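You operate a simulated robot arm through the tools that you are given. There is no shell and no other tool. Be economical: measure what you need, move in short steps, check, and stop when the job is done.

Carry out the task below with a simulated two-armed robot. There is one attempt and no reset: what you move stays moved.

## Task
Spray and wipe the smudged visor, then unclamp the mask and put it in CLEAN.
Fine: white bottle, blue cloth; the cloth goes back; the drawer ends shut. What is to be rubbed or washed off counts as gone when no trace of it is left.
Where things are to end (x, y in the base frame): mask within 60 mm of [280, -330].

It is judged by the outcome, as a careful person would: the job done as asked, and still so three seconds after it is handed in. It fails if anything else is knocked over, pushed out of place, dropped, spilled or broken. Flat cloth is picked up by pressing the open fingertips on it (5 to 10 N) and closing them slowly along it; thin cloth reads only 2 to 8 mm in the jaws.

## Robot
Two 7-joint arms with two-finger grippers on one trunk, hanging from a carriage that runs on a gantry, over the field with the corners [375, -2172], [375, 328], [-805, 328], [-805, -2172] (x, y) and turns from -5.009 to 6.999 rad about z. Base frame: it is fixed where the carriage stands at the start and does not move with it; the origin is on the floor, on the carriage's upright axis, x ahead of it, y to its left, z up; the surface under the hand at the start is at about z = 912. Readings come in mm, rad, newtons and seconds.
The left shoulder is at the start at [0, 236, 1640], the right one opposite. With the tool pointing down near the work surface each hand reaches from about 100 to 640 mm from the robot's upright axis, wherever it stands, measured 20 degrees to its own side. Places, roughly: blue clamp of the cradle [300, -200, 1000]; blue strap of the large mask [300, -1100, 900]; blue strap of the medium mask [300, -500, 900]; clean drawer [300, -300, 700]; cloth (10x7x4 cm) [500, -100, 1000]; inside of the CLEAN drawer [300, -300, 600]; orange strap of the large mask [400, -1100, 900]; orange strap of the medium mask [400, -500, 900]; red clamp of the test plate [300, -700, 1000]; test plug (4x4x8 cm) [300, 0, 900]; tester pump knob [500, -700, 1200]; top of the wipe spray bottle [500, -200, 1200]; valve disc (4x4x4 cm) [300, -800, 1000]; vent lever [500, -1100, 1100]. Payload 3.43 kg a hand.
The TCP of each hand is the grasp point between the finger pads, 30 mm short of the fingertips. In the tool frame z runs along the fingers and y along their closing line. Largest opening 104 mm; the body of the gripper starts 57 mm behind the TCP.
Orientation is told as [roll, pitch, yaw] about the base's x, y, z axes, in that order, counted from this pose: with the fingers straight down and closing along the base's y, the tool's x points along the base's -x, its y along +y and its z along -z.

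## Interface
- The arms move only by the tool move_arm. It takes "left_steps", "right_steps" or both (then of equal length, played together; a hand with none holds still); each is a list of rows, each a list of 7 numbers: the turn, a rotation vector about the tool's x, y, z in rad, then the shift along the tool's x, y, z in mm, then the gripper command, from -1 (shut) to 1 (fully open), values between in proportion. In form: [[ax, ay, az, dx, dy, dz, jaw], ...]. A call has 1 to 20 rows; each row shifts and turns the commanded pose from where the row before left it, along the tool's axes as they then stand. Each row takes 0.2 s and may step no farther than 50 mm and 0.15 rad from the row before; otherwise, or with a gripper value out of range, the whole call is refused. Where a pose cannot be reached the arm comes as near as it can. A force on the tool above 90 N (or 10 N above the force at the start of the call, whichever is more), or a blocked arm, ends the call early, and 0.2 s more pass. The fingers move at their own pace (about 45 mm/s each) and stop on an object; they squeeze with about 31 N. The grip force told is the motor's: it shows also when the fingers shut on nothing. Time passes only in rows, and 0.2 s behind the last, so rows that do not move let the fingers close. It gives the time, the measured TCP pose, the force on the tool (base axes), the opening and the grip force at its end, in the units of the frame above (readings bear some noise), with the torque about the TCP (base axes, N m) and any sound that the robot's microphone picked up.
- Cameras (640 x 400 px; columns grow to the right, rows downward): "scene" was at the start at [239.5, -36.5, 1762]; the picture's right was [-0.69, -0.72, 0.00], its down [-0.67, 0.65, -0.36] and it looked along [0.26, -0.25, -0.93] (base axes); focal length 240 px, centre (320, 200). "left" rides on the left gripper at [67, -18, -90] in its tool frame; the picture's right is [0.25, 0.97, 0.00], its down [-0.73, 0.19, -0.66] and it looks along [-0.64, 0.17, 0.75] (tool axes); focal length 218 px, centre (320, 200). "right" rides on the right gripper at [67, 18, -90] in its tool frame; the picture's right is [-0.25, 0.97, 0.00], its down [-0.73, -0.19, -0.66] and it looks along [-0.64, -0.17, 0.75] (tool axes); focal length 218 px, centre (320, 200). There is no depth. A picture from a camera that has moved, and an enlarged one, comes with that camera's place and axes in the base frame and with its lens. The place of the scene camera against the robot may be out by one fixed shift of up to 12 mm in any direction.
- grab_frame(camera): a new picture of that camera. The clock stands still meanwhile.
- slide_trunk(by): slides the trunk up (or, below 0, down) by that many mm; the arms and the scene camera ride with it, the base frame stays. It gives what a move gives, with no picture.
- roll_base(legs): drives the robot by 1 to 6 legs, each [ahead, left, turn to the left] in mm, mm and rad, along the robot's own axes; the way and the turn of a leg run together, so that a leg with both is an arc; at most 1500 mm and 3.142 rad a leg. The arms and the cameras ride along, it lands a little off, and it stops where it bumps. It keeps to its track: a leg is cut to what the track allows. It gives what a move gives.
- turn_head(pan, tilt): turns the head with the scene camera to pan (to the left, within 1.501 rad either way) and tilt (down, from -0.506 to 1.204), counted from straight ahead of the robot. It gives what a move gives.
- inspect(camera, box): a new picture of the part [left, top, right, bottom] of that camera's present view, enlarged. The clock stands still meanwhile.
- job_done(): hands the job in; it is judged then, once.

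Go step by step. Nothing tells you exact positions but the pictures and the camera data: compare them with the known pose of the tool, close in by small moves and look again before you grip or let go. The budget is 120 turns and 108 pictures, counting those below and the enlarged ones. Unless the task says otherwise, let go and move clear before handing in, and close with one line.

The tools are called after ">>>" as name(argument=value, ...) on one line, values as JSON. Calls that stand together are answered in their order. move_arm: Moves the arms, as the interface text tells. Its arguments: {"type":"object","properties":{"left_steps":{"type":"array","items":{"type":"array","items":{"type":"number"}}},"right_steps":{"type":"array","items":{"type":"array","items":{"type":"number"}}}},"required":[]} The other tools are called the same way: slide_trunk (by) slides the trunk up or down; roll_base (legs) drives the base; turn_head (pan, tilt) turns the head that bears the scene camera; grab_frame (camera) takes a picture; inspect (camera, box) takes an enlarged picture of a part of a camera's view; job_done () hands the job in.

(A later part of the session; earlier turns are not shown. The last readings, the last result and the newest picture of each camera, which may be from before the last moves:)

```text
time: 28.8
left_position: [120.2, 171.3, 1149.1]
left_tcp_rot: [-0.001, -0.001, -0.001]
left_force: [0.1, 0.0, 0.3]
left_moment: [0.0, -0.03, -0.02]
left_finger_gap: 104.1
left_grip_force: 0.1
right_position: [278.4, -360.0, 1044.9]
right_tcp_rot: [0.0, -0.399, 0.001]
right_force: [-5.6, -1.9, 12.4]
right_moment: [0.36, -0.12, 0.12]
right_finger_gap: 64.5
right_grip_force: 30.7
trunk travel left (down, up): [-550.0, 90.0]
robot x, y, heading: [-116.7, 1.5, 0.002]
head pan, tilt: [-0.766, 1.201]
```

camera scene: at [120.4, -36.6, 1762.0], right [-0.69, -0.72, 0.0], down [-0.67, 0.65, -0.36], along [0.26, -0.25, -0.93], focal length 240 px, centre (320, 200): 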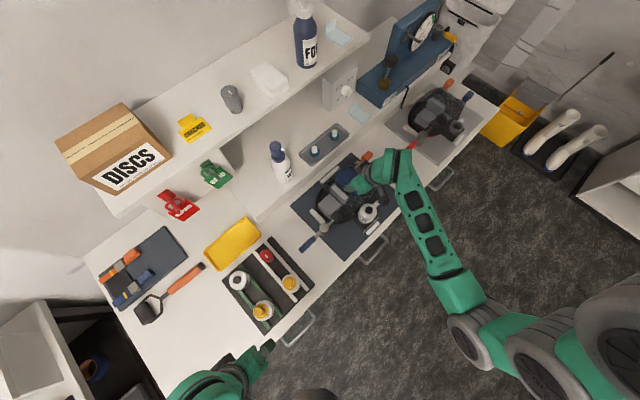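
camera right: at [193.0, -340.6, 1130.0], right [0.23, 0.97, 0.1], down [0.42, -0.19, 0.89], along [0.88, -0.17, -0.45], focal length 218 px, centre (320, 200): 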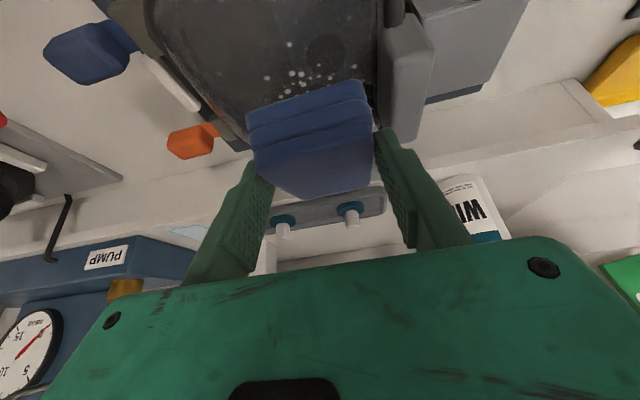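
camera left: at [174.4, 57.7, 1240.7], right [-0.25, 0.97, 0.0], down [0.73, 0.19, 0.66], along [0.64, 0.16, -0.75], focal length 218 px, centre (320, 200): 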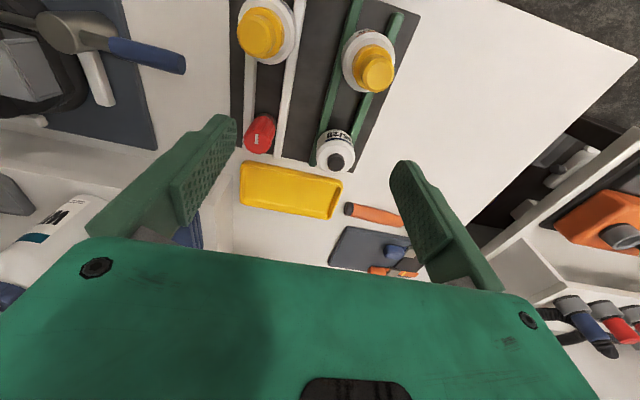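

Force is good at 12 N. More strokes, shifted in y.

>>> move_arm(right_steps=[[0, 0, 0, -13.8, 4, 5.8, -1], [0, 0, 0, -13.8, 0, 5.8, -1], [0, 0, 0, 13.8, 0, -5.8, -1], [0, 0, 0, 13.8, 0, -5.8, -1], [0, 0, 0, 13.8, 0, -5.8, -1], [0, 0, 0, 13.8, 0, -5.8, -1], [0, 0, 0, -13.8, -12, 5.8, -1], [0, 0, 0, -13.8, -12, 5.8, -1], [0, 0, 0, -13.8, 0, 5.8, -1], [0, 0, 0, -13.8, 0, 5.8, -1], [0, 0, 0, 13.8, 0, -5.8, -1], [0, 0, 0, 13.8, 0, -5.8, -1], [0, 0, 0, 13.8, 0, -5.8, -1], [0, 0, 0, 13.8, 0, -5.8, -1], [0, 0, 0, -13.8, 10, 5.8, -1], [0, 0, 0, -13.8, 10, 5.8, -1]])

>>> move_arm(right_steps=[[0, 0, 0, -19, 0, -46, -1], [0, 0, 0, -12, 0, -28, -1], [0, 0, 0, 40, 0, -17, -1], [0, 0, 0, 40, 0, -17, -1], [0, 0, 0, 40, 0, -17, -1], [0, 0, 0, 0, 0, 0, -1]])

>>> inspect(camera="scene", box=[280, 130, 430, 260])

>>> grab_frame(camera="right")

```text
time: 32.2
left_position: [121.1, 172.8, 1150.1]
left_tcp_rot: [0.0, -0.001, 0.002]
left_force: [0.5, -0.1, -0.1]
left_moment: [0.0, -0.03, -0.04]
left_finger_gap: 104.0
left_grip_force: 0.0
right_position: [280.5, -359.1, 1045.0]
right_tcp_rot: [0.004, -0.4, -0.001]
right_force: [-0.8, 1.6, -1.5]
right_moment: [-0.02, 0.02, 0.0]
right_finger_gap: 64.4
right_grip_force: 30.9
trunk travel left (down, up): [-550.0, 90.0]
robot x, y, heading: [-121.5, 0.8, -0.003]
head pan, tilt: [-0.766, 1.201]
```

```text
time: 33.6
left_position: [120.8, 173.8, 1149.8]
left_tcp_rot: [0.003, 0.001, 0.001]
left_force: [-0.4, 0.2, 0.8]
left_moment: [-0.02, -0.02, 0.05]
left_finger_gap: 103.9
left_grip_force: 0.0
right_position: [146.8, -354.9, 1123.1]
right_tcp_rot: [-0.001, -0.401, 0.001]
right_force: [-0.2, -0.1, -1.0]
right_moment: [-0.02, 0.05, 0.04]
right_finger_gap: 64.3
right_grip_force: 31.1
trunk travel left (down, up): [-550.0, 90.0]
robot x, y, heading: [-120.1, 1.8, 0.002]
head pan, tilt: [-0.766, 1.201]
```

```text
3.08 times, centred on (355, 195) of scene
camera zoom: at [120.4, -36.6, 1762.0], right [-0.69, -0.72, 0.0], down [-0.67, 0.65, -0.36], along [0.26, -0.25, -0.93], focal length 740 px, centre (212, 215)
```

zoom: 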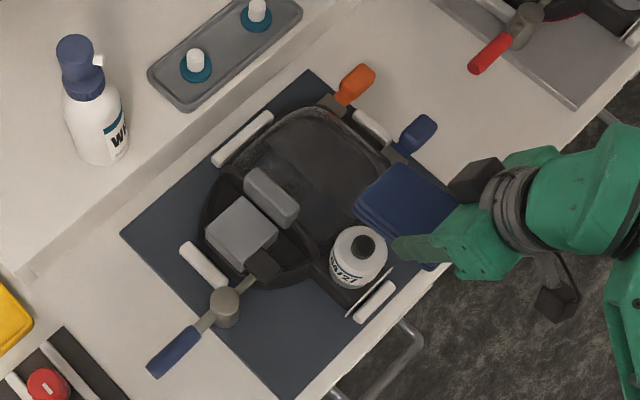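

```text
74 pictures are left
camera right: at [51.6, -339.2, 1180.2], right [0.23, 0.97, 0.1], down [0.42, -0.19, 0.89], along [0.88, -0.17, -0.45], focal length 218 px, centre (320, 200)
```

right: 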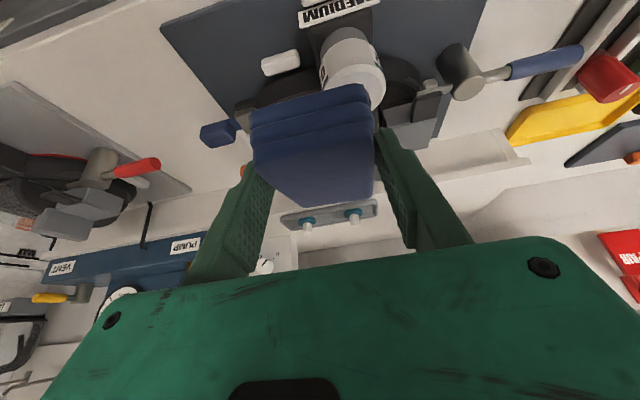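

The droplets are gone. I'll inspect the visor closely for leftover smudge.

>>> inspect(camera="scene", box=[325, 155, 385, 205])

```text
8.00 times, centred on (355, 180) of scene
camera zoom: at [120.4, -36.6, 1762.0], right [-0.69, -0.72, 0.0], down [-0.67, 0.65, -0.36], along [0.26, -0.25, -0.93], focal length 1923 px, centre (40, 360)
```

zoom: 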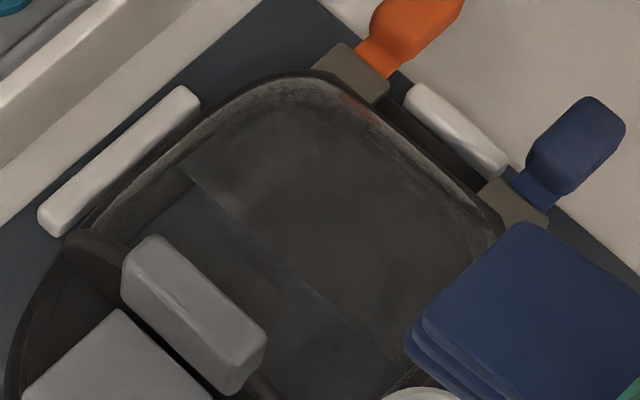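

The scene view looks mostly clean. I'll get a closer view from the wrist camera by moving the cloth aside.

>>> move_arm(right_steps=[[0, 0, 0, -6.8, 0, -16, -1], [0, 0, 0, -6.8, 44, -16, -1], [0, 0, 0, -6.8, 44, -16, -1], [0, 0, 0, -6.8, 44, -16, -1], [0, 0, 0, -20, 44, 8, -1], [0, 0, 0, -30, 0, 12, -1], [0, 0, 0, -30, 0, 12, -1], [0, 0, 0, 0, 0, 0, -1]])

>>> inspect(camera="right", box=[80, 0, 300, 140])

```text
time: 35.4
left_position: [121.1, 172.3, 1150.7]
left_tcp_rot: [0.0, 0.002, 0.0]
left_force: [1.1, -0.1, -0.7]
left_moment: [-0.01, 0.04, 0.0]
left_finger_gap: 104.0
left_grip_force: 0.0
right_position: [236.2, -181.8, 1196.1]
right_tcp_rot: [-0.001, -0.399, -0.001]
right_force: [-0.3, -0.9, -0.2]
right_moment: [-0.02, 0.02, -0.01]
right_finger_gap: 64.0
right_grip_force: 31.1
trunk travel left (down, up): [-550.0, 90.0]
robot x, y, heading: [-119.6, 1.0, -0.004]
head pan, tilt: [-0.766, 1.201]
```

```text
2.86 times, centred on (190, 70) of right
camera zoom: at [140.3, -164.1, 1252.7], right [0.23, 0.97, 0.1], down [0.42, -0.19, 0.89], along [0.88, -0.17, -0.45], focal length 624 px, centre (691, 571)
```

zoom: 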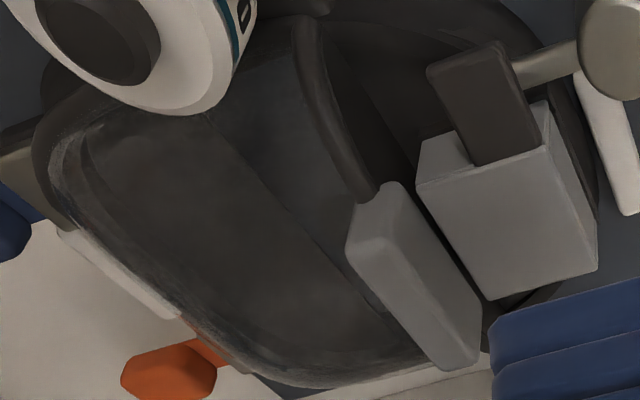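

>>> inspect(camera="right", box=[95, 15, 245, 135])

```text
3.33 times, centred on (170, 75) of right
camera zoom: at [140.3, -164.1, 1252.7], right [0.23, 0.97, 0.1], down [0.42, -0.19, 0.89], along [0.88, -0.17, -0.45], focal length 728 px, centre (820, 617)
```

zoom: 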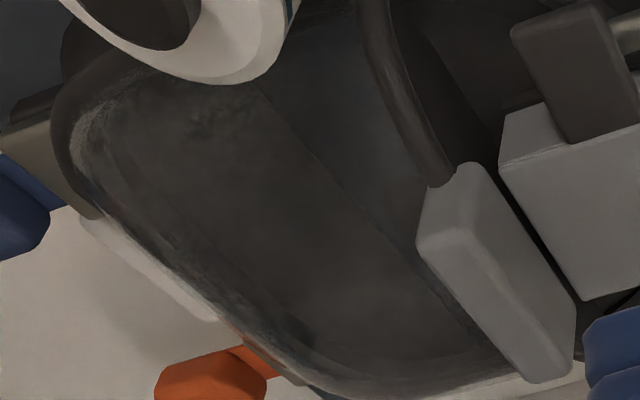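

>>> inspect(camera="scene", box=[328, 155, 382, 205])

```text
8.00 times, centred on (355, 180) of scene
camera zoom: at [120.5, -36.6, 1762.0], right [-0.69, -0.72, 0.0], down [-0.67, 0.65, -0.36], along [0.26, -0.25, -0.93], focal length 1923 px, centre (40, 360)
```

zoom: 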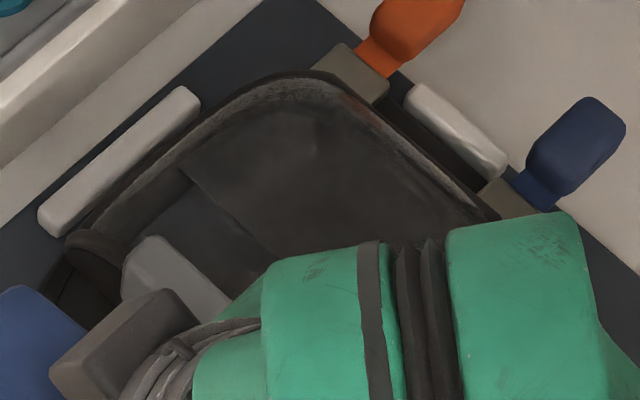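

It looks clear, but contact had faded on the last strokes. I'll do a second, firmer wiping pass to be sure.

>>> move_arm(right_steps=[[0, 0, 0, -10, -44, 4.3, -1], [0, 0, 0, -10, -45, 4.3, -1], [0, 0, 0, -10, -45, 4.3, -1], [0, 0, 0, -10, -45, 4.3, -1], [0, 0, 0, 11.7, 0, 27.6, -1], [0, 0, 0, 11.7, 0, 27.6, -1], [0, 0, 0, 11.7, 0, 27.6, -1], [0, 0, 0, 11.7, 0, 27.6, -1], [0, 0, 0, 8, 0, 19, -1], [0, 0, 0, 4, 0, 9, -1], [0, 0, 0, 0, 0, 0, -1]])

```text
time: 37.8
left_position: [120.1, 173.3, 1148.8]
left_tcp_rot: [0.001, 0.0, -0.001]
left_force: [0.5, 0.2, -0.1]
left_moment: [-0.04, 0.02, -0.02]
left_finger_gap: 103.7
left_grip_force: 0.1
right_position: [280.1, -361.0, 1046.2]
right_tcp_rot: [0.0, -0.401, 0.001]
right_force: [0.4, -0.2, -0.7]
right_moment: [0.01, 0.02, 0.01]
right_finger_gap: 64.2
right_grip_force: 31.3
trunk travel left (down, up): [-550.0, 90.0]
robot x, y, heading: [-120.2, 2.6, -0.003]
head pan, tilt: [-0.766, 1.201]
```

>>> move_arm(right_steps=[[0, 0, 0, 1.2, 0, 2.8, -1], [0, 0, 0, 0.8, 0, 1.8, -1], [0, 0, 0, 0, 0, 0, -1]])

```text
time: 38.6
left_position: [120.3, 174.6, 1150.3]
left_tcp_rot: [0.0, -0.001, 0.0]
left_force: [-0.7, 0.2, 1.1]
left_moment: [0.01, -0.05, -0.01]
left_finger_gap: 103.7
left_grip_force: 0.0
right_position: [280.3, -361.7, 1042.6]
right_tcp_rot: [0.001, -0.405, 0.001]
right_force: [-10.7, 6.1, 27.7]
right_moment: [1.28, -0.31, 0.47]
right_finger_gap: 64.2
right_grip_force: 30.7
trunk travel left (down, up): [-550.0, 90.0]
robot x, y, heading: [-114.2, 3.3, -0.002]
head pan, tilt: [-0.766, 1.201]
```

>>> move_arm(right_steps=[[0, 0, 0, -1, 0, -2.4, -1], [0, 0, 0, 0, -12, 0, -1], [0, 0, 0, 1, 0, 2.4, -1], [0, 0, 0, 0, 0, 0, -1]])

>>> grab_frame(camera="right")

```text
time: 39.6
left_position: [121.8, 173.6, 1152.4]
left_tcp_rot: [0.0, -0.002, 0.0]
left_force: [0.2, 0.6, 0.1]
left_moment: [0.0, 0.01, 0.0]
left_finger_gap: 103.9
left_grip_force: 0.0
right_position: [282.4, -374.0, 1043.4]
right_tcp_rot: [0.001, -0.404, 0.0]
right_force: [3.4, 10.3, 21.5]
right_moment: [1.13, -0.56, 0.07]
right_finger_gap: 64.0
right_grip_force: 31.1
trunk travel left (down, up): [-550.0, 90.0]
robot x, y, heading: [-118.7, -1.6, -0.001]
head pan, tilt: [-0.766, 1.201]
```

```text
69 pictures are left
camera right: at [185.7, -356.5, 1098.2], right [0.23, 0.97, 0.1], down [0.41, -0.19, 0.89], along [0.88, -0.17, -0.44], focal length 218 px, centre (320, 200)
```

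right: 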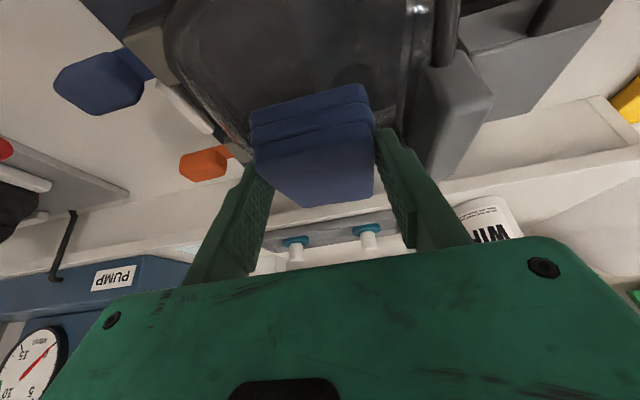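

Contact is mainly on the cloth's +y edge, so the visor slopes down toward -y. I'll roll the hand slightly to lie flat and wipe again.

>>> move_arm(right_steps=[[0, 0, 0, -2, 0, -4.6, -1], [-0.15, 0, 0, 0, 0, 0, -1], [0, 0, 0, 2, 0, 4.6, -1], [0, 0, 0, 0, 0, 0, -1]])

```text
time: 40.6
left_position: [120.0, 172.5, 1149.6]
left_tcp_rot: [0.001, -0.001, 0.0]
left_force: [0.5, 0.7, -0.3]
left_moment: [-0.01, -0.02, 0.02]
left_finger_gap: 104.0
left_grip_force: 0.2
right_position: [280.2, -370.8, 1061.1]
right_tcp_rot: [0.139, -0.383, 0.003]
right_force: [0.0, 0.1, -1.2]
right_moment: [-0.01, 0.01, -0.03]
right_finger_gap: 64.2
right_grip_force: 30.7
right hand out of reach, approached as far as the arm can: row 2, 3
trunk travel left (down, up): [-550.0, 90.0]
robot x, y, heading: [-119.0, 0.2, 0.004]
head pan, tilt: [-0.766, 1.201]
```

>>> move_arm(right_steps=[[0, 0, 0, -15, 0, -37, -1], [0, 0, 0, -12, 0, -28, -1], [0, 0, 0, 0, 0, 0, -1]])

>>> roll_base(legs=[[-120, 0, 0]])

>>> inspect(camera="scene", box=[290, 120, 380, 200])

```text
time: 41.4
left_position: [120.8, 173.6, 1150.4]
left_tcp_rot: [0.002, 0.0, 0.002]
left_force: [0.0, 0.6, 0.3]
left_moment: [0.02, -0.01, 0.02]
left_finger_gap: 104.2
left_grip_force: 0.1
right_position: [280.7, -379.9, 1134.0]
right_tcp_rot: [0.151, -0.399, 0.001]
right_force: [-0.5, 0.8, -0.8]
right_moment: [-0.03, 0.02, 0.0]
right_finger_gap: 64.2
right_grip_force: 31.0
trunk travel left (down, up): [-550.0, 90.0]
robot x, y, heading: [-120.7, 0.9, 0.003]
head pan, tilt: [-0.766, 1.201]
```

```text
time: 42.7
left_position: [0.7, 172.9, 1149.7]
left_tcp_rot: [0.001, -0.001, -0.002]
left_force: [0.8, 0.3, 0.0]
left_moment: [0.02, 0.01, 0.02]
left_finger_gap: 104.2
left_grip_force: 0.1
right_position: [160.7, -380.7, 1133.1]
right_tcp_rot: [0.15, -0.401, -0.003]
right_force: [-1.2, 0.4, -0.8]
right_moment: [-0.02, 0.03, -0.02]
right_finger_gap: 64.0
right_grip_force: 30.9
trunk travel left (down, up): [-550.0, 90.0]
robot x, y, heading: [-238.0, -3.4, -0.004]
head pan, tilt: [-0.766, 1.201]
```

```text
5.00 times, centred on (335, 160) of scene
camera zoom: at [0.9, -36.8, 1761.9], right [-0.69, -0.72, 0.0], down [-0.67, 0.65, -0.36], along [0.26, -0.25, -0.93], focal length 1202 px, centre (245, 400)
```

zoom: 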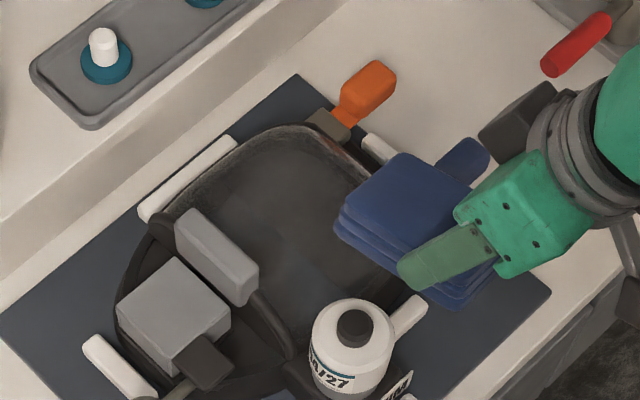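

>>> move_arm(right_steps=[[0, 0, 0, -37.2, 1, 16, -1], [0, 0, 0, -37.2, 1, 16, -1], [0, 0, 0, -37.2, 1, 16, -1], [0, 0, 0, 10.8, -3.8, 25.2, -1], [0, 0, 0, 10.8, -3.8, 25.2, -1], [0, 0, 0, 10.8, -3.8, 25.2, -1], [0, 0, 0, 1, -0.3, 2.2, -1], [0, 0, 0, 0, 0, 0, -1]])

```text
time: 44.5
left_position: [1.1, 173.1, 1150.6]
left_tcp_rot: [-0.001, 0.001, -0.002]
left_force: [0.1, -0.1, 0.1]
left_moment: [0.04, -0.01, -0.03]
left_finger_gap: 104.1
left_grip_force: 0.0
right_position: [280.1, -364.9, 1065.4]
right_tcp_rot: [0.137, -0.386, 0.0]
right_force: [-0.7, 0.3, -0.2]
right_moment: [0.03, 0.03, 0.0]
right_finger_gap: 63.8
right_grip_force: 31.1
right hand out of reach, approached as far as the arm can: row 5, 6
trunk travel left (down, up): [-550.0, 90.0]
robot x, y, heading: [-237.7, -3.8, -0.001]
head pan, tilt: [-0.766, 1.201]
```

Rolling the hand isn't reachable here, so I'll unroll it and finish the pass flat.

>>> move_arm(right_steps=[[0.137, 0, 0, 0, 0, 0, -1], [0, 0, 0, 3.9, 0, 9.2, -1], [0, 0, 0, 2.3, 0, 5.5, -1], [0, 0, 0, 0.8, 0, 1.8, -1], [0, 0, 0, 0, 0, 0, -1]])

```text
time: 45.7
left_position: [1.2, 172.5, 1150.7]
left_tcp_rot: [0.0, 0.0, -0.003]
left_force: [0.2, -0.7, -0.4]
left_moment: [-0.03, 0.0, -0.03]
left_finger_gap: 103.9
left_grip_force: 0.2
right_position: [278.5, -365.0, 1047.2]
right_tcp_rot: [0.014, -0.4, -0.001]
right_force: [-0.8, -0.2, -0.8]
right_moment: [-0.01, 0.0, -0.01]
right_finger_gap: 64.0
right_grip_force: 30.8
trunk travel left (down, up): [-550.0, 90.0]
robot x, y, heading: [-242.5, -0.3, -0.001]
head pan, tilt: [-0.766, 1.201]
```

>>> move_arm(right_steps=[[0, 0, 0, 1.8, 0, 4.2, -1], [0, 0, 0, -13.8, 0, 5.8, -1], [0, 0, 0, -13.8, 0, 5.8, -1], [0, 0, 0, 13.8, 0, -5.8, -1], [0, 0, 0, 13.8, 0, -5.8, -1], [0, 0, 0, 13.8, 0, -5.8, -1], [0, 0, 0, 13.8, 0, -5.8, -1], [0, 0, 0, 0, -14, 0, -1], [0, 0, 0, -13, 0, 7.8, -1], [0, 0, 0, -13, 0, 7.8, -1], [0, 0, 0, -13.8, 0, 5.8, -1], [0, 0, 0, -13.8, 0, 5.8, -1], [0, 0, 0, 13.8, 0, -5.8, -1], [0, 0, 0, 13.8, 0, -5.8, -1], [0, 0, 0, 13.8, 0, -5.8, -1]])

>>> move_arm(right_steps=[[0, 0, 0, -19, 0, -46, -1], [0, 0, 0, -15, 0, -36, -1], [0, 0, 0, 40, 0, -17, -1], [0, 0, 0, 40, 0, -17, -1], [0, 0, 0, 40, 0, -17, -1], [0, 0, 0, 0, 0, 0, -1]])

>>> inspect(camera="scene", box=[300, 135, 370, 190])

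```text
time: 48.9
left_position: [4.6, 172.2, 1150.5]
left_tcp_rot: [0.0, -0.002, -0.002]
left_force: [-0.4, -0.4, -0.2]
left_moment: [-0.01, 0.01, -0.02]
left_finger_gap: 103.7
left_grip_force: 0.0
right_position: [269.0, -380.4, 1041.9]
right_tcp_rot: [0.012, -0.409, 0.0]
right_force: [10.2, 0.7, 16.0]
right_moment: [0.59, -0.98, -0.3]
right_finger_gap: 64.6
right_grip_force: 30.8
trunk travel left (down, up): [-550.0, 90.0]
robot x, y, heading: [-238.8, 5.1, -0.004]
head pan, tilt: [-0.766, 1.201]
```

```text
time: 50.3
left_position: [1.3, 172.7, 1150.3]
left_tcp_rot: [-0.001, 0.0, -0.001]
left_force: [-0.8, -0.5, -0.4]
left_moment: [0.0, -0.03, -0.03]
left_finger_gap: 104.0
left_grip_force: 0.1
right_position: [133.0, -381.0, 1126.5]
right_tcp_rot: [0.013, -0.403, 0.0]
right_force: [-0.1, -0.6, -1.3]
right_moment: [0.01, -0.01, -0.02]
right_finger_gap: 64.2
right_grip_force: 30.7
trunk travel left (down, up): [-550.0, 90.0]
robot x, y, heading: [-240.8, -0.9, -0.002]
head pan, tilt: [-0.766, 1.201]
```

```text
7.27 times, centred on (335, 162) of scene
camera zoom: at [0.9, -36.8, 1762.0], right [-0.69, -0.72, 0.0], down [-0.67, 0.65, -0.36], along [0.26, -0.25, -0.93], focal length 1748 px, centre (211, 473)
```

zoom: 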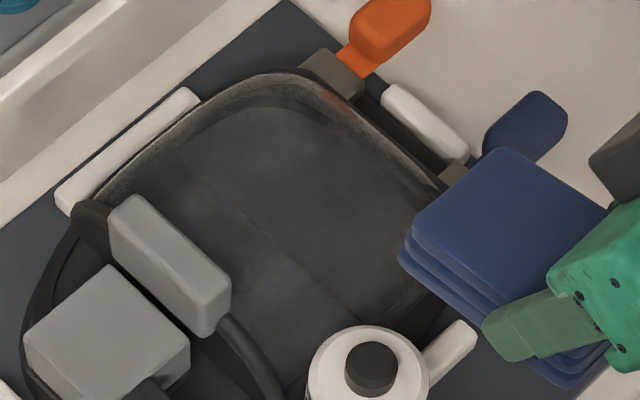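

The visor is clean. Now I'll return the cloth: first sideways and up, then roll the base forward again.

>>> move_arm(right_steps=[[0, 0, 0, -2.7, 47, -6.5, -1], [0, 0, 0, -2.7, 47, -6.5, -1], [0, 0, 0, -2.7, 47, -6.5, -1], [0, 0, 0, -2.7, 47, -6.5, -1], [-0.013, 0, 0, -2.7, 47, -6.5, -1], [0, 0, 0, -2.7, 47, -6.5, -1], [0, 0, 0, 0, 0, 0, -1]])

>>> roll_base(legs=[[235, 0, 0]])

>>> grab_frame(camera="right")

```text
time: 51.9
left_position: [1.5, 172.3, 1149.9]
left_tcp_rot: [-0.001, 0.0, 0.0]
left_force: [0.0, -0.4, 0.1]
left_moment: [0.0, 0.01, 0.0]
left_finger_gap: 104.1
left_grip_force: 0.0
right_position: [130.9, -99.1, 1172.2]
right_tcp_rot: [0.024, -0.399, -0.001]
right_force: [0.3, 1.2, -0.9]
right_moment: [0.04, 0.04, -0.02]
right_finger_gap: 64.3
right_grip_force: 31.3
trunk travel left (down, up): [-550.0, 90.0]
robot x, y, heading: [-238.4, 0.1, 0.001]
head pan, tilt: [-0.766, 1.201]
```

```text
time: 53.7
left_position: [241.3, 172.8, 1149.6]
left_tcp_rot: [-0.001, 0.001, -0.004]
left_force: [0.1, 0.0, 0.0]
left_moment: [-0.01, -0.01, 0.04]
left_finger_gap: 104.0
left_grip_force: 0.0
right_position: [370.9, -99.6, 1172.4]
right_tcp_rot: [0.025, -0.399, -0.001]
right_force: [0.0, 1.0, -0.3]
right_moment: [-0.02, 0.03, 0.0]
right_finger_gap: 64.3
right_grip_force: 31.8
trunk travel left (down, up): [-550.0, 90.0]
robot x, y, heading: [3.2, -0.3, -0.005]
head pan, tilt: [-0.766, 1.201]
```

```text
66 pictures are left
camera right: at [275.9, -84.4, 1229.1], right [0.22, 0.97, 0.12], down [0.42, -0.21, 0.88], along [0.88, -0.15, -0.45], focal length 218 px, centre (320, 200)
```

right: 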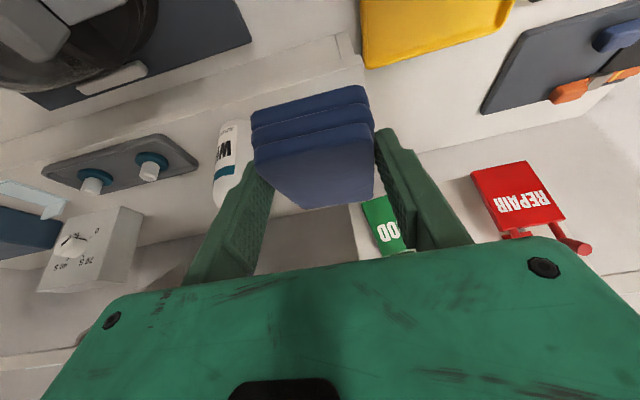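

>>> move_arm(right_steps=[[0.025, 0, 0, -42.8, 0, 18.1, -1], [0, 0, 0, -42.8, 1, 18.1, -1], [0, 0, 0, 11.2, 0, 26.5, -1], [0, 0, 0, 11.2, 0, 26.5, -1], [0, 0, 0, 11.2, 0, 26.5, -1], [0, 0, 0, 11.2, 0, 26.5, -1], [0, 0, 0, 0, 0, 0, -1]])

>>> grab_frame(camera="right")

```text
time: 55.3
left_position: [242.2, 172.5, 1150.3]
left_tcp_rot: [-0.002, -0.001, -0.002]
left_force: [0.4, -0.2, 0.7]
left_moment: [-0.01, 0.02, 0.01]
left_finger_gap: 103.9
left_grip_force: 0.1
right_position: [468.0, -97.2, 1057.5]
right_tcp_rot: [0.002, -0.4, -0.002]
right_force: [0.1, -0.1, -0.3]
right_moment: [-0.05, 0.02, -0.01]
right_finger_gap: 64.1
right_grip_force: 31.0
trunk travel left (down, up): [-550.0, 90.0]
robot x, y, heading: [0.3, -2.8, 0.0]
head pan, tilt: [-0.766, 1.201]
```

```text
65 pictures are left
camera right: at [370.8, -80.4, 1113.4], right [0.23, 0.97, 0.1], down [0.41, -0.19, 0.89], along [0.88, -0.17, -0.45], focal length 218 px, centre (320, 200)
```

right: 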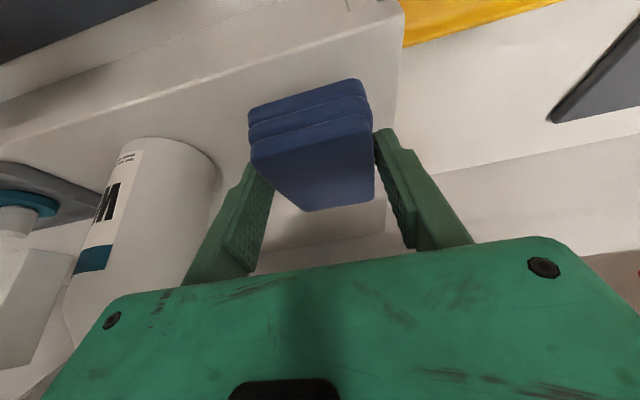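

>>> move_arm(right_steps=[[0, 0, 0, 5.5, -1, 3, -1], [0, 0, 0, 2, 0, 4.6, -1], [0, 0, 0, 0, 0, 0, -1]])

```text
time: 56.1
left_position: [241.0, 172.4, 1151.2]
left_tcp_rot: [0.0, -0.002, -0.002]
left_force: [0.5, 0.8, -0.1]
left_moment: [-0.01, 0.0, 0.02]
left_finger_gap: 104.0
left_grip_force: 0.2
right_position: [462.9, -98.0, 1049.4]
right_tcp_rot: [0.002, -0.405, -0.003]
right_force: [-1.3, -0.1, 9.0]
right_moment: [0.31, -0.58, 0.03]
right_finger_gap: 64.1
right_grip_force: 30.8
trunk travel left (down, up): [-550.0, 90.0]
robot x, y, heading: [1.9, 0.9, 0.0]
head pan, tilt: [-0.766, 1.201]
```

It touches at its back edge. I'll press it down a little further and release.

>>> move_arm(right_steps=[[0, 0, 0, 0.8, 0, 1.9, -1], [0, 0, 0, 0, 0, 0, 0.3], [0, 0, 0, 0, 0, 0, 0.6], [0, 0, 0, 0, 0, 0, 1], [0, 0, 0, 0, 0, 0, 1]])

>>> move_arm(right_steps=[[0, 0, 0, -4, 0, -9, 1], [0, 0, 0, -15.6, 0, -36.8, 1], [0, 0, 0, -15.6, 0, -36.8, 1], [0, 0, 0, -10, 0, -24, 1], [0, 0, 0, 40, 0, -17, 1], [0, 0, 0, 40, 0, -17, 1], [0, 0, 0, 40, 0, -17, 1]])

>>> inspect(camera="right", box=[230, 70, 430, 260])

```text
time: 57.3
left_position: [243.1, 172.3, 1151.2]
left_tcp_rot: [0.001, -0.001, -0.001]
left_force: [-0.1, 0.5, 0.4]
left_moment: [-0.01, -0.04, 0.01]
left_finger_gap: 103.7
left_grip_force: 0.1
right_position: [461.0, -99.3, 1046.0]
right_tcp_rot: [0.001, -0.399, -0.002]
right_force: [0.3, -0.9, 0.4]
right_moment: [0.0, 0.0, -0.02]
right_finger_gap: 104.0
right_grip_force: 0.1
trunk travel left (down, up): [-550.0, 90.0]
robot x, y, heading: [-0.5, 1.7, -0.003]
head pan, tilt: [-0.766, 1.201]
```

```text
time: 58.9
left_position: [242.6, 173.6, 1150.2]
left_tcp_rot: [0.0, 0.001, -0.002]
left_force: [0.1, 0.4, 0.8]
left_moment: [0.01, 0.05, -0.03]
left_finger_gap: 104.2
left_grip_force: 0.0
right_position: [328.6, -98.9, 1160.5]
right_tcp_rot: [-0.002, -0.399, -0.002]
right_force: [0.2, 0.9, 0.3]
right_moment: [-0.03, 0.01, 0.01]
right_finger_gap: 103.9
right_grip_force: 0.1
trunk travel left (down, up): [-550.0, 90.0]
robot x, y, heading: [-1.6, 1.6, 0.0]
head pan, tilt: [-0.766, 1.201]
```

```text
2.11 times, centred on (330, 165) of right
camera zoom: at [233.0, -81.6, 1217.0], right [0.23, 0.97, 0.1], down [0.42, -0.19, 0.89], along [0.88, -0.17, -0.45], focal length 460 px, centre (299, 274)
```

zoom: 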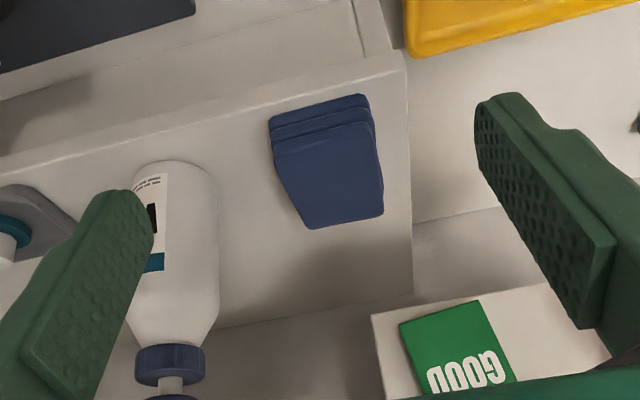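

The cloth is back in its place. Next I'll roll back to look at the bench front and its drawers.

>>> roll_base(legs=[[-480, 0, 0]])

>>> turn_head(pan=-0.4, tilt=0.9)

>>> grab_frame(camera="scene")

```text
time: 61.7
left_position: [-244.6, 173.9, 1150.3]
left_tcp_rot: [0.0, 0.001, -0.002]
left_force: [-0.5, 0.3, 1.5]
left_moment: [0.02, -0.04, -0.01]
left_finger_gap: 103.9
left_grip_force: 0.1
right_position: [-155.7, -97.4, 1160.5]
right_tcp_rot: [0.002, -0.401, -0.002]
right_force: [-1.3, 0.2, -0.5]
right_moment: [0.0, -0.01, 0.02]
right_finger_gap: 104.2
right_grip_force: 0.1
trunk travel left (down, up): [-550.0, 90.0]
robot x, y, heading: [-485.3, 1.4, -0.005]
head pan, tilt: [-0.766, 1.201]
```

```text
time: 62.6
left_position: [-243.2, 173.2, 1151.3]
left_tcp_rot: [0.001, 0.001, -0.003]
left_force: [-0.1, 0.3, 0.7]
left_moment: [0.01, 0.0, 0.0]
left_finger_gap: 104.0
left_grip_force: 0.1
right_position: [-155.5, -97.2, 1160.7]
right_tcp_rot: [0.003, -0.399, -0.002]
right_force: [-0.1, 0.0, -0.3]
right_moment: [-0.03, 0.0, -0.03]
right_finger_gap: 104.2
right_grip_force: 0.0
trunk travel left (down, up): [-550.0, 90.0]
robot x, y, heading: [-483.7, -0.5, -0.002]
head pan, tilt: [-0.4, 0.901]
```

```text
63 pictures are left
camera scene: at [-215.1, -27.2, 1781.8], right [-0.39, -0.92, 0.0], down [-0.72, 0.31, -0.62], along [0.57, -0.24, -0.78], focal length 240 px, centre (320, 200)
```

scene: 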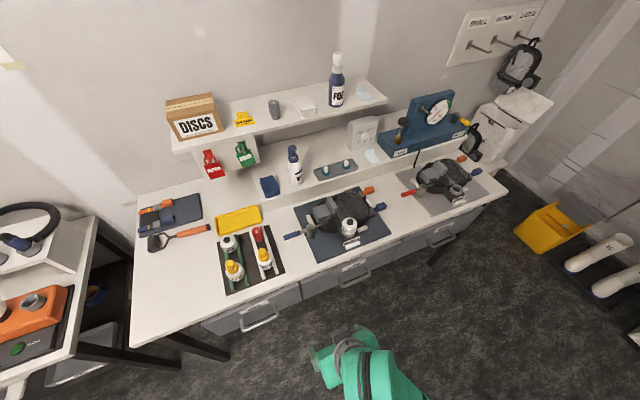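

>>> inspect(camera="scene", box=[200, 220, 480, 340])

>>> inspect(camera="scene", box=[310, 235, 410, 300])

```text
2.29 times, centred on (340, 280) of scene
camera zoom: at [-215.1, -27.2, 1781.8], right [-0.39, -0.92, 0.0], down [-0.72, 0.31, -0.62], along [0.57, -0.24, -0.78], focal length 549 px, centre (274, 17)
```

zoom: 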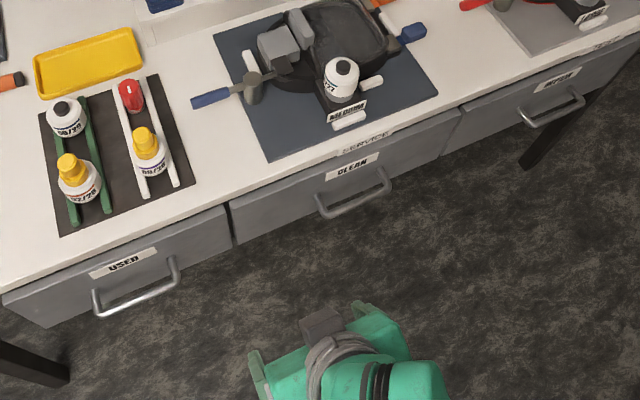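

```text
6.15 times, centred on (360, 268) of scene
camera zoom: at [-215.1, -27.2, 1781.8], right [-0.39, -0.92, 0.0], down [-0.72, 0.31, -0.62], along [0.57, -0.24, -0.78], focal length 1479 px, centre (74, -215)
```

zoom: 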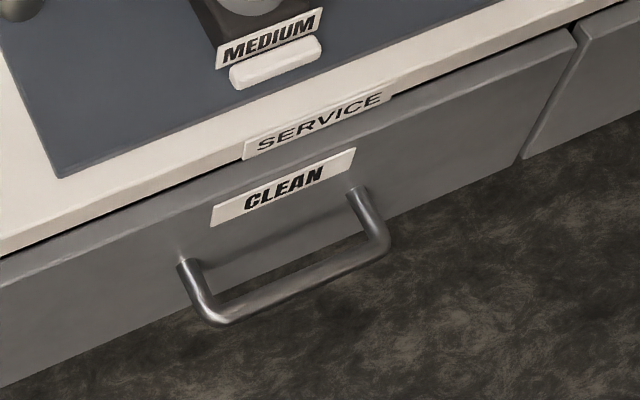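

The CLEAN drawer's handle bar is near x 58, y -245 to -372, z 770, and the drawer spans y -80 to -530. I'll lower the trunk, roll in a bit, and bring the closed right fingers in front of the handle to refine.

>>> slide_trunk(by=-150)

>>> roll_base(legs=[[100, 0, 0]])

>>> move_arm(right_steps=[[0, 0.1, 0, 0, -42, 0, -1], [0, 0.1, 0, 0, -42, 0, -1], [0, 0, 0, 0, -42, 20, -1], [0, 0, 0, 0, -42, 20, -1], [0, 0, 0, 0, -42, 20, -1], [0, 0, 0, 0, 0, 20, -1], [0, 0, 0, 0, 0, 20, -1], [0, 0, 0, 0, 0, 0, -1]])

>>> grab_frame(camera="right")

>>> grab_frame(camera="scene")

```text
time: 64.3
left_position: [-244.0, 173.5, 1000.6]
left_tcp_rot: [0.0, 0.0, -0.002]
left_force: [0.2, 0.2, -0.1]
left_moment: [0.0, 0.0, -0.02]
left_finger_gap: 103.9
left_grip_force: 0.0
right_position: [-156.3, -97.6, 1011.2]
right_tcp_rot: [0.001, -0.401, -0.002]
right_force: [0.2, 1.0, -0.5]
right_moment: [-0.01, 0.03, -0.04]
right_finger_gap: 103.9
right_grip_force: 0.2
trunk travel left (down, up): [-400.0, 240.0]
robot x, y, heading: [-482.8, -1.1, -0.001]
head pan, tilt: [-0.4, 0.901]
```

```text
time: 65.5
left_position: [-143.8, 173.6, 1000.6]
left_tcp_rot: [0.0, -0.003, -0.001]
left_force: [0.3, -0.5, 0.0]
left_moment: [0.01, 0.04, -0.02]
left_finger_gap: 104.1
left_grip_force: 0.0
right_position: [-56.0, -98.5, 1013.0]
right_tcp_rot: [0.0, -0.402, -0.004]
right_force: [0.7, -0.7, -0.6]
right_moment: [-0.03, 0.01, -0.01]
right_finger_gap: 103.9
right_grip_force: 0.0
trunk travel left (down, up): [-400.0, 240.0]
robot x, y, heading: [-385.7, 2.6, -0.002]
head pan, tilt: [-0.4, 0.901]
```

```text
time: 67.3
left_position: [-144.5, 172.7, 1000.4]
left_tcp_rot: [0.0, 0.001, -0.005]
left_force: [0.2, 0.8, -0.4]
left_moment: [0.01, 0.0, 0.0]
left_finger_gap: 104.1
left_grip_force: 0.0
right_position: [-37.1, -308.0, 913.0]
right_tcp_rot: [0.002, -0.201, -0.003]
right_force: [-0.2, 0.4, -0.3]
right_moment: [-0.04, 0.01, 0.0]
right_finger_gap: 0.2
right_grip_force: 31.3
trunk travel left (down, up): [-400.0, 240.0]
robot x, y, heading: [-383.5, -2.5, -0.0]
head pan, tilt: [-0.4, 0.901]
```

```text
60 pictures are left
camera right: at [-120.0, -291.4, 987.3], right [0.25, 0.97, 0.05], down [0.58, -0.19, 0.79], along [0.77, -0.17, -0.61], focal length 218 px, centre (320, 200)
```

right: 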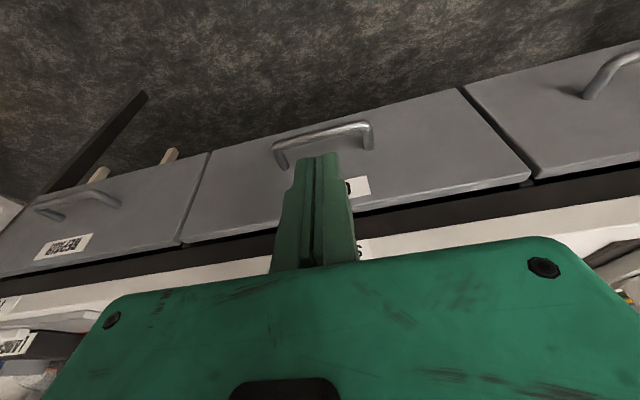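

```text
59 pictures are left
camera scene: at [-115.7, -27.5, 1631.8], right [-0.39, -0.92, 0.0], down [-0.72, 0.31, -0.62], along [0.57, -0.24, -0.78], focal length 240 px, centre (320, 200)
```

scene: 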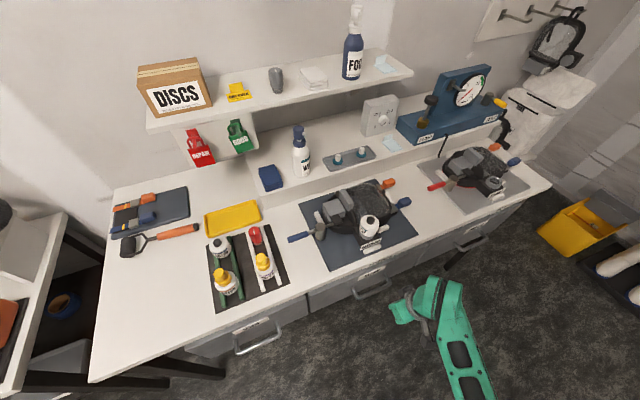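

>>> inspect(camera="right", box=[240, 90, 420, 230])

>>> inspect(camera="scene", box=[330, 260, 430, 330])

```text
2.86 times, centred on (330, 160) of right
camera zoom: at [-120.0, -291.4, 987.3], right [0.25, 0.97, 0.05], down [0.58, -0.19, 0.79], along [0.77, -0.17, -0.61], focal length 624 px, centre (291, 314)
```

zoom: 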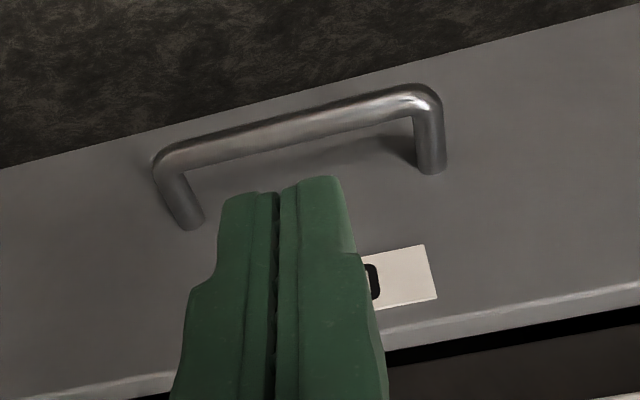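

```text
5.71 times, centred on (380, 295) of scene
camera zoom: at [-115.7, -27.5, 1631.8], right [-0.39, -0.92, 0.0], down [-0.72, 0.31, -0.62], along [0.57, -0.24, -0.78], focal length 1373 px, centre (-23, -343)
```

zoom: 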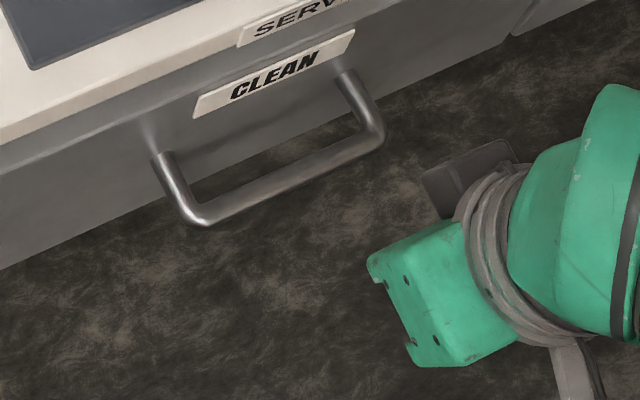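

Triangulating the two views puts the drawer front at x≈116 and the bar at x≈68, z≈722, centred on y≈-327. I'll go down in front and then over the bar.

>>> move_arm(right_steps=[[0, 0, 0, 8.2, -6.3, 40.2, -1], [0, 0, 0, 8.2, -6.3, 40.2, -1], [0, 0, 0, 8.2, -6.3, 40.2, -1], [0, 0, 0, -41.5, 0, 8.4, -1], [0, 0, 0, -41.5, 0, 8.4, -1], [0, 0, 0, -30, 0, 6, -1], [0, 0, 0, 0, 0, 0, -1]])

>>> grab_frame(camera="right")

>>> inspect(camera="scene", box=[320, 230, 440, 330])

```text
time: 68.9
left_position: [-144.7, 172.5, 999.6]
left_tcp_rot: [-0.001, 0.0, -0.005]
left_force: [-0.6, -0.4, -0.1]
left_moment: [-0.02, -0.01, 0.0]
left_finger_gap: 104.1
left_grip_force: 0.1
right_position: [76.7, -326.1, 790.0]
right_tcp_rot: [0.002, -0.199, -0.002]
right_force: [-0.7, 0.2, 1.0]
right_moment: [-0.01, 0.02, 0.0]
right_finger_gap: 0.1
right_grip_force: 31.2
trunk travel left (down, up): [-400.0, 240.0]
robot x, y, heading: [-386.2, 2.7, 0.001]
head pan, tilt: [-0.4, 0.901]
```

```text
56 pictures are left
camera right: at [-6.6, -309.9, 864.1], right [0.25, 0.97, 0.05], down [0.58, -0.19, 0.79], along [0.77, -0.17, -0.61], focal length 218 px, centre (320, 200)
```

right: 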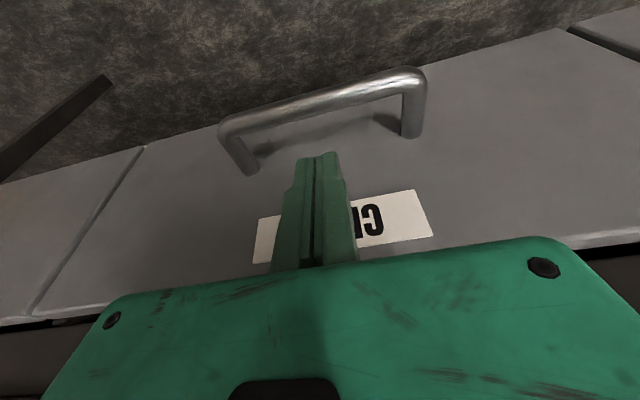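

```text
4.00 times, centred on (380, 280) of scene
camera zoom: at [-116.0, -27.5, 1631.7], right [-0.39, -0.92, 0.0], down [-0.72, 0.31, -0.62], along [0.57, -0.24, -0.78], focal length 961 px, centre (80, -120)
```

zoom: 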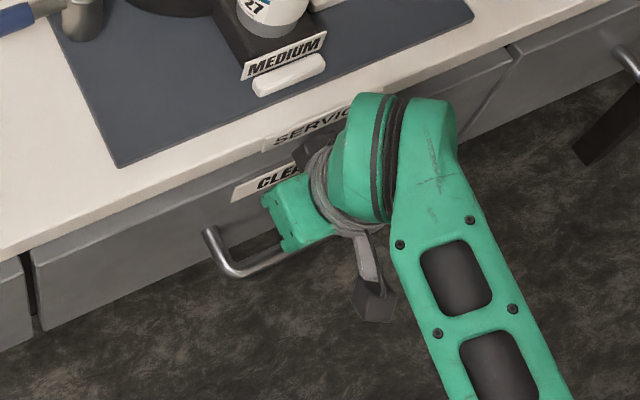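

>>> move_arm(right_steps=[[0, 0, 0, -12.7, 0, 2.6, -1], [0, 0, 0, 4, 0, 20, -1], [0, 0, 0, 4, 0, 20, -1], [0, 0, 0, 3, 0, 15, -1], [0, 0, 0, 0, 0, 0, -1]])

>>> grab_frame(camera="right")

```text
time: 69.9
left_position: [-145.9, 172.9, 1001.0]
left_tcp_rot: [0.0, 0.0, -0.005]
left_force: [0.4, -0.5, -0.1]
left_moment: [0.02, 0.01, 0.02]
left_finger_gap: 104.0
left_grip_force: 0.0
right_position: [98.8, -328.0, 751.3]
right_tcp_rot: [0.001, -0.226, -0.003]
right_force: [-17.9, 4.3, 25.8]
right_moment: [0.21, 0.7, 0.2]
right_finger_gap: 6.0
right_grip_force: 31.5
trunk travel left (down, up): [-400.0, 240.0]
robot x, y, heading: [-382.2, -0.6, -0.004]
head pan, tilt: [-0.4, 0.901]
stopped in row 4 (right hand): the force on the tool passed its limit at 120 N (the readings are from after the stop); the commanded pose is now the measured one
```

```text
54 pictures are left
camera right: at [15.2, -311.1, 823.2], right [0.25, 0.97, 0.06], down [0.56, -0.19, 0.8], along [0.79, -0.17, -0.59], focal length 218 px, centre (320, 200)
```

right: 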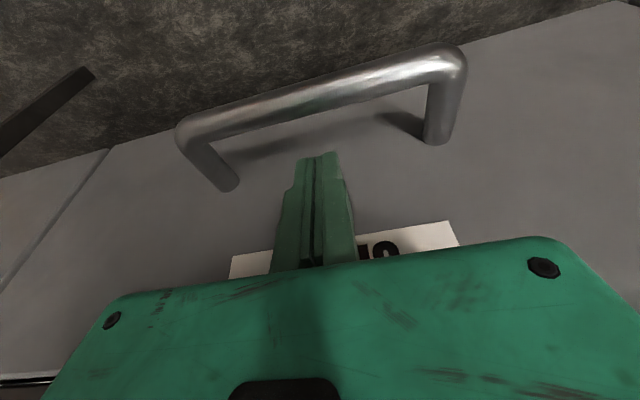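

The fingertip touched the drawer front. I'll back off about 9 mm and continue down behind the bar.

>>> move_arm(right_steps=[[0, 0, 0, 9, 0, -2.2, -1], [0, 0, 0, 2.2, 0, 9.7, -1], [0, 0, 0, 2.2, 0, 9.7, -1], [0, 0, 0, 0, 0, 0, -1]])

>>> grab_frame(camera="right")

```text
time: 70.6
left_position: [-148.0, 173.0, 998.9]
left_tcp_rot: [0.0, 0.003, -0.004]
left_force: [0.1, -0.1, 0.9]
left_moment: [0.0, -0.03, -0.02]
left_finger_gap: 104.2
left_grip_force: 0.0
right_position: [99.6, -327.3, 749.5]
right_tcp_rot: [0.002, -0.249, -0.001]
right_force: [-27.1, 6.0, 31.0]
right_moment: [0.11, -2.42, 0.54]
right_finger_gap: 0.3
right_grip_force: 34.6
trunk travel left (down, up): [-400.0, 240.0]
robot x, y, heading: [-384.4, 0.5, -0.009]
head pan, tilt: [-0.4, 0.901]
stopped in row 3 (right hand): the force on the tool passed its limit at 110 N (the readings are from after the stop); the commanded pose is now the measured one
```

```text
53 pictures are left
camera right: at [12.7, -311.2, 820.0], right [0.25, 0.97, 0.06], down [0.54, -0.19, 0.82], along [0.8, -0.17, -0.57], focal length 218 px, centre (320, 200)
```

right: 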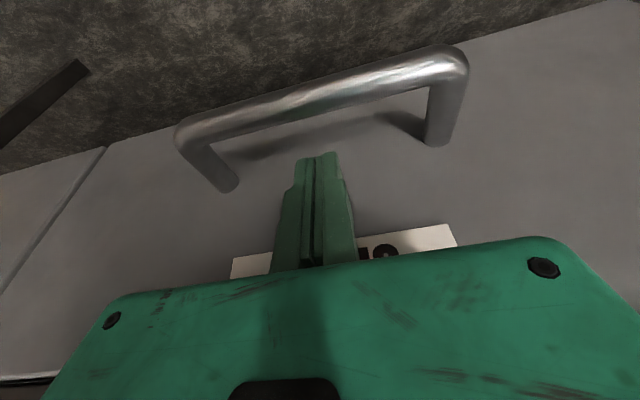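

The wrist is likely hitting the bench edge. I'll lift out, tilt the hand further back to pitch -0.6, then hook the bar.

>>> move_arm(right_steps=[[0, 0, 0, 8, 0, -26, -1], [0, 0, 0, -5, 0, -30, -1], [0, -0.12, 0, 8, 0, 0, -1], [0, -0.12, 0, 0, 0, 0, -1], [0, -0.11, 0, 0, 0, 0, -1], [0, 0, 0, 0, 0, 0, -1]])

>>> grab_frame(camera="right")

```text
time: 72.0
left_position: [-143.4, 172.9, 1000.1]
left_tcp_rot: [0.0, -0.002, -0.005]
left_force: [-0.3, 0.5, 0.3]
left_moment: [0.02, 0.02, -0.02]
left_finger_gap: 104.0
left_grip_force: 0.1
right_position: [85.3, -301.0, 819.6]
right_tcp_rot: [-0.051, -0.532, 0.003]
right_force: [0.1, 0.0, -0.4]
right_moment: [0.0, 0.01, 0.02]
right_finger_gap: 0.0
right_grip_force: 34.6
right hand out of reach, approached as far as the arm can: row 4, 5
trunk travel left (down, up): [-400.0, 240.0]
robot x, y, heading: [-382.2, -0.7, -0.001]
head pan, tilt: [-0.4, 0.901]
```

```text
52 pictures are left
camera right: at [-17.0, -280.0, 861.1], right [0.24, 0.97, 0.09], down [0.29, -0.16, 0.94], along [0.93, -0.2, -0.32], focal length 218 px, centre (320, 200)
```

right: 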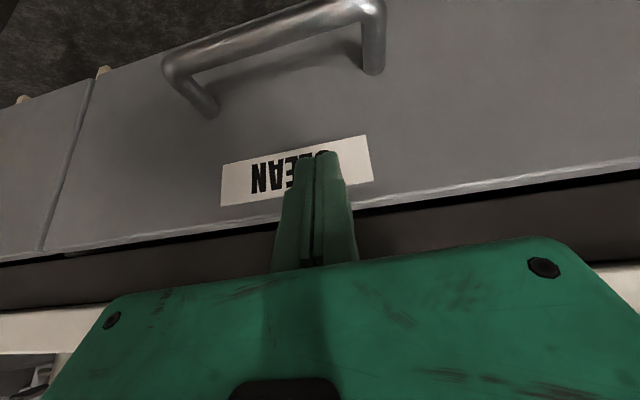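

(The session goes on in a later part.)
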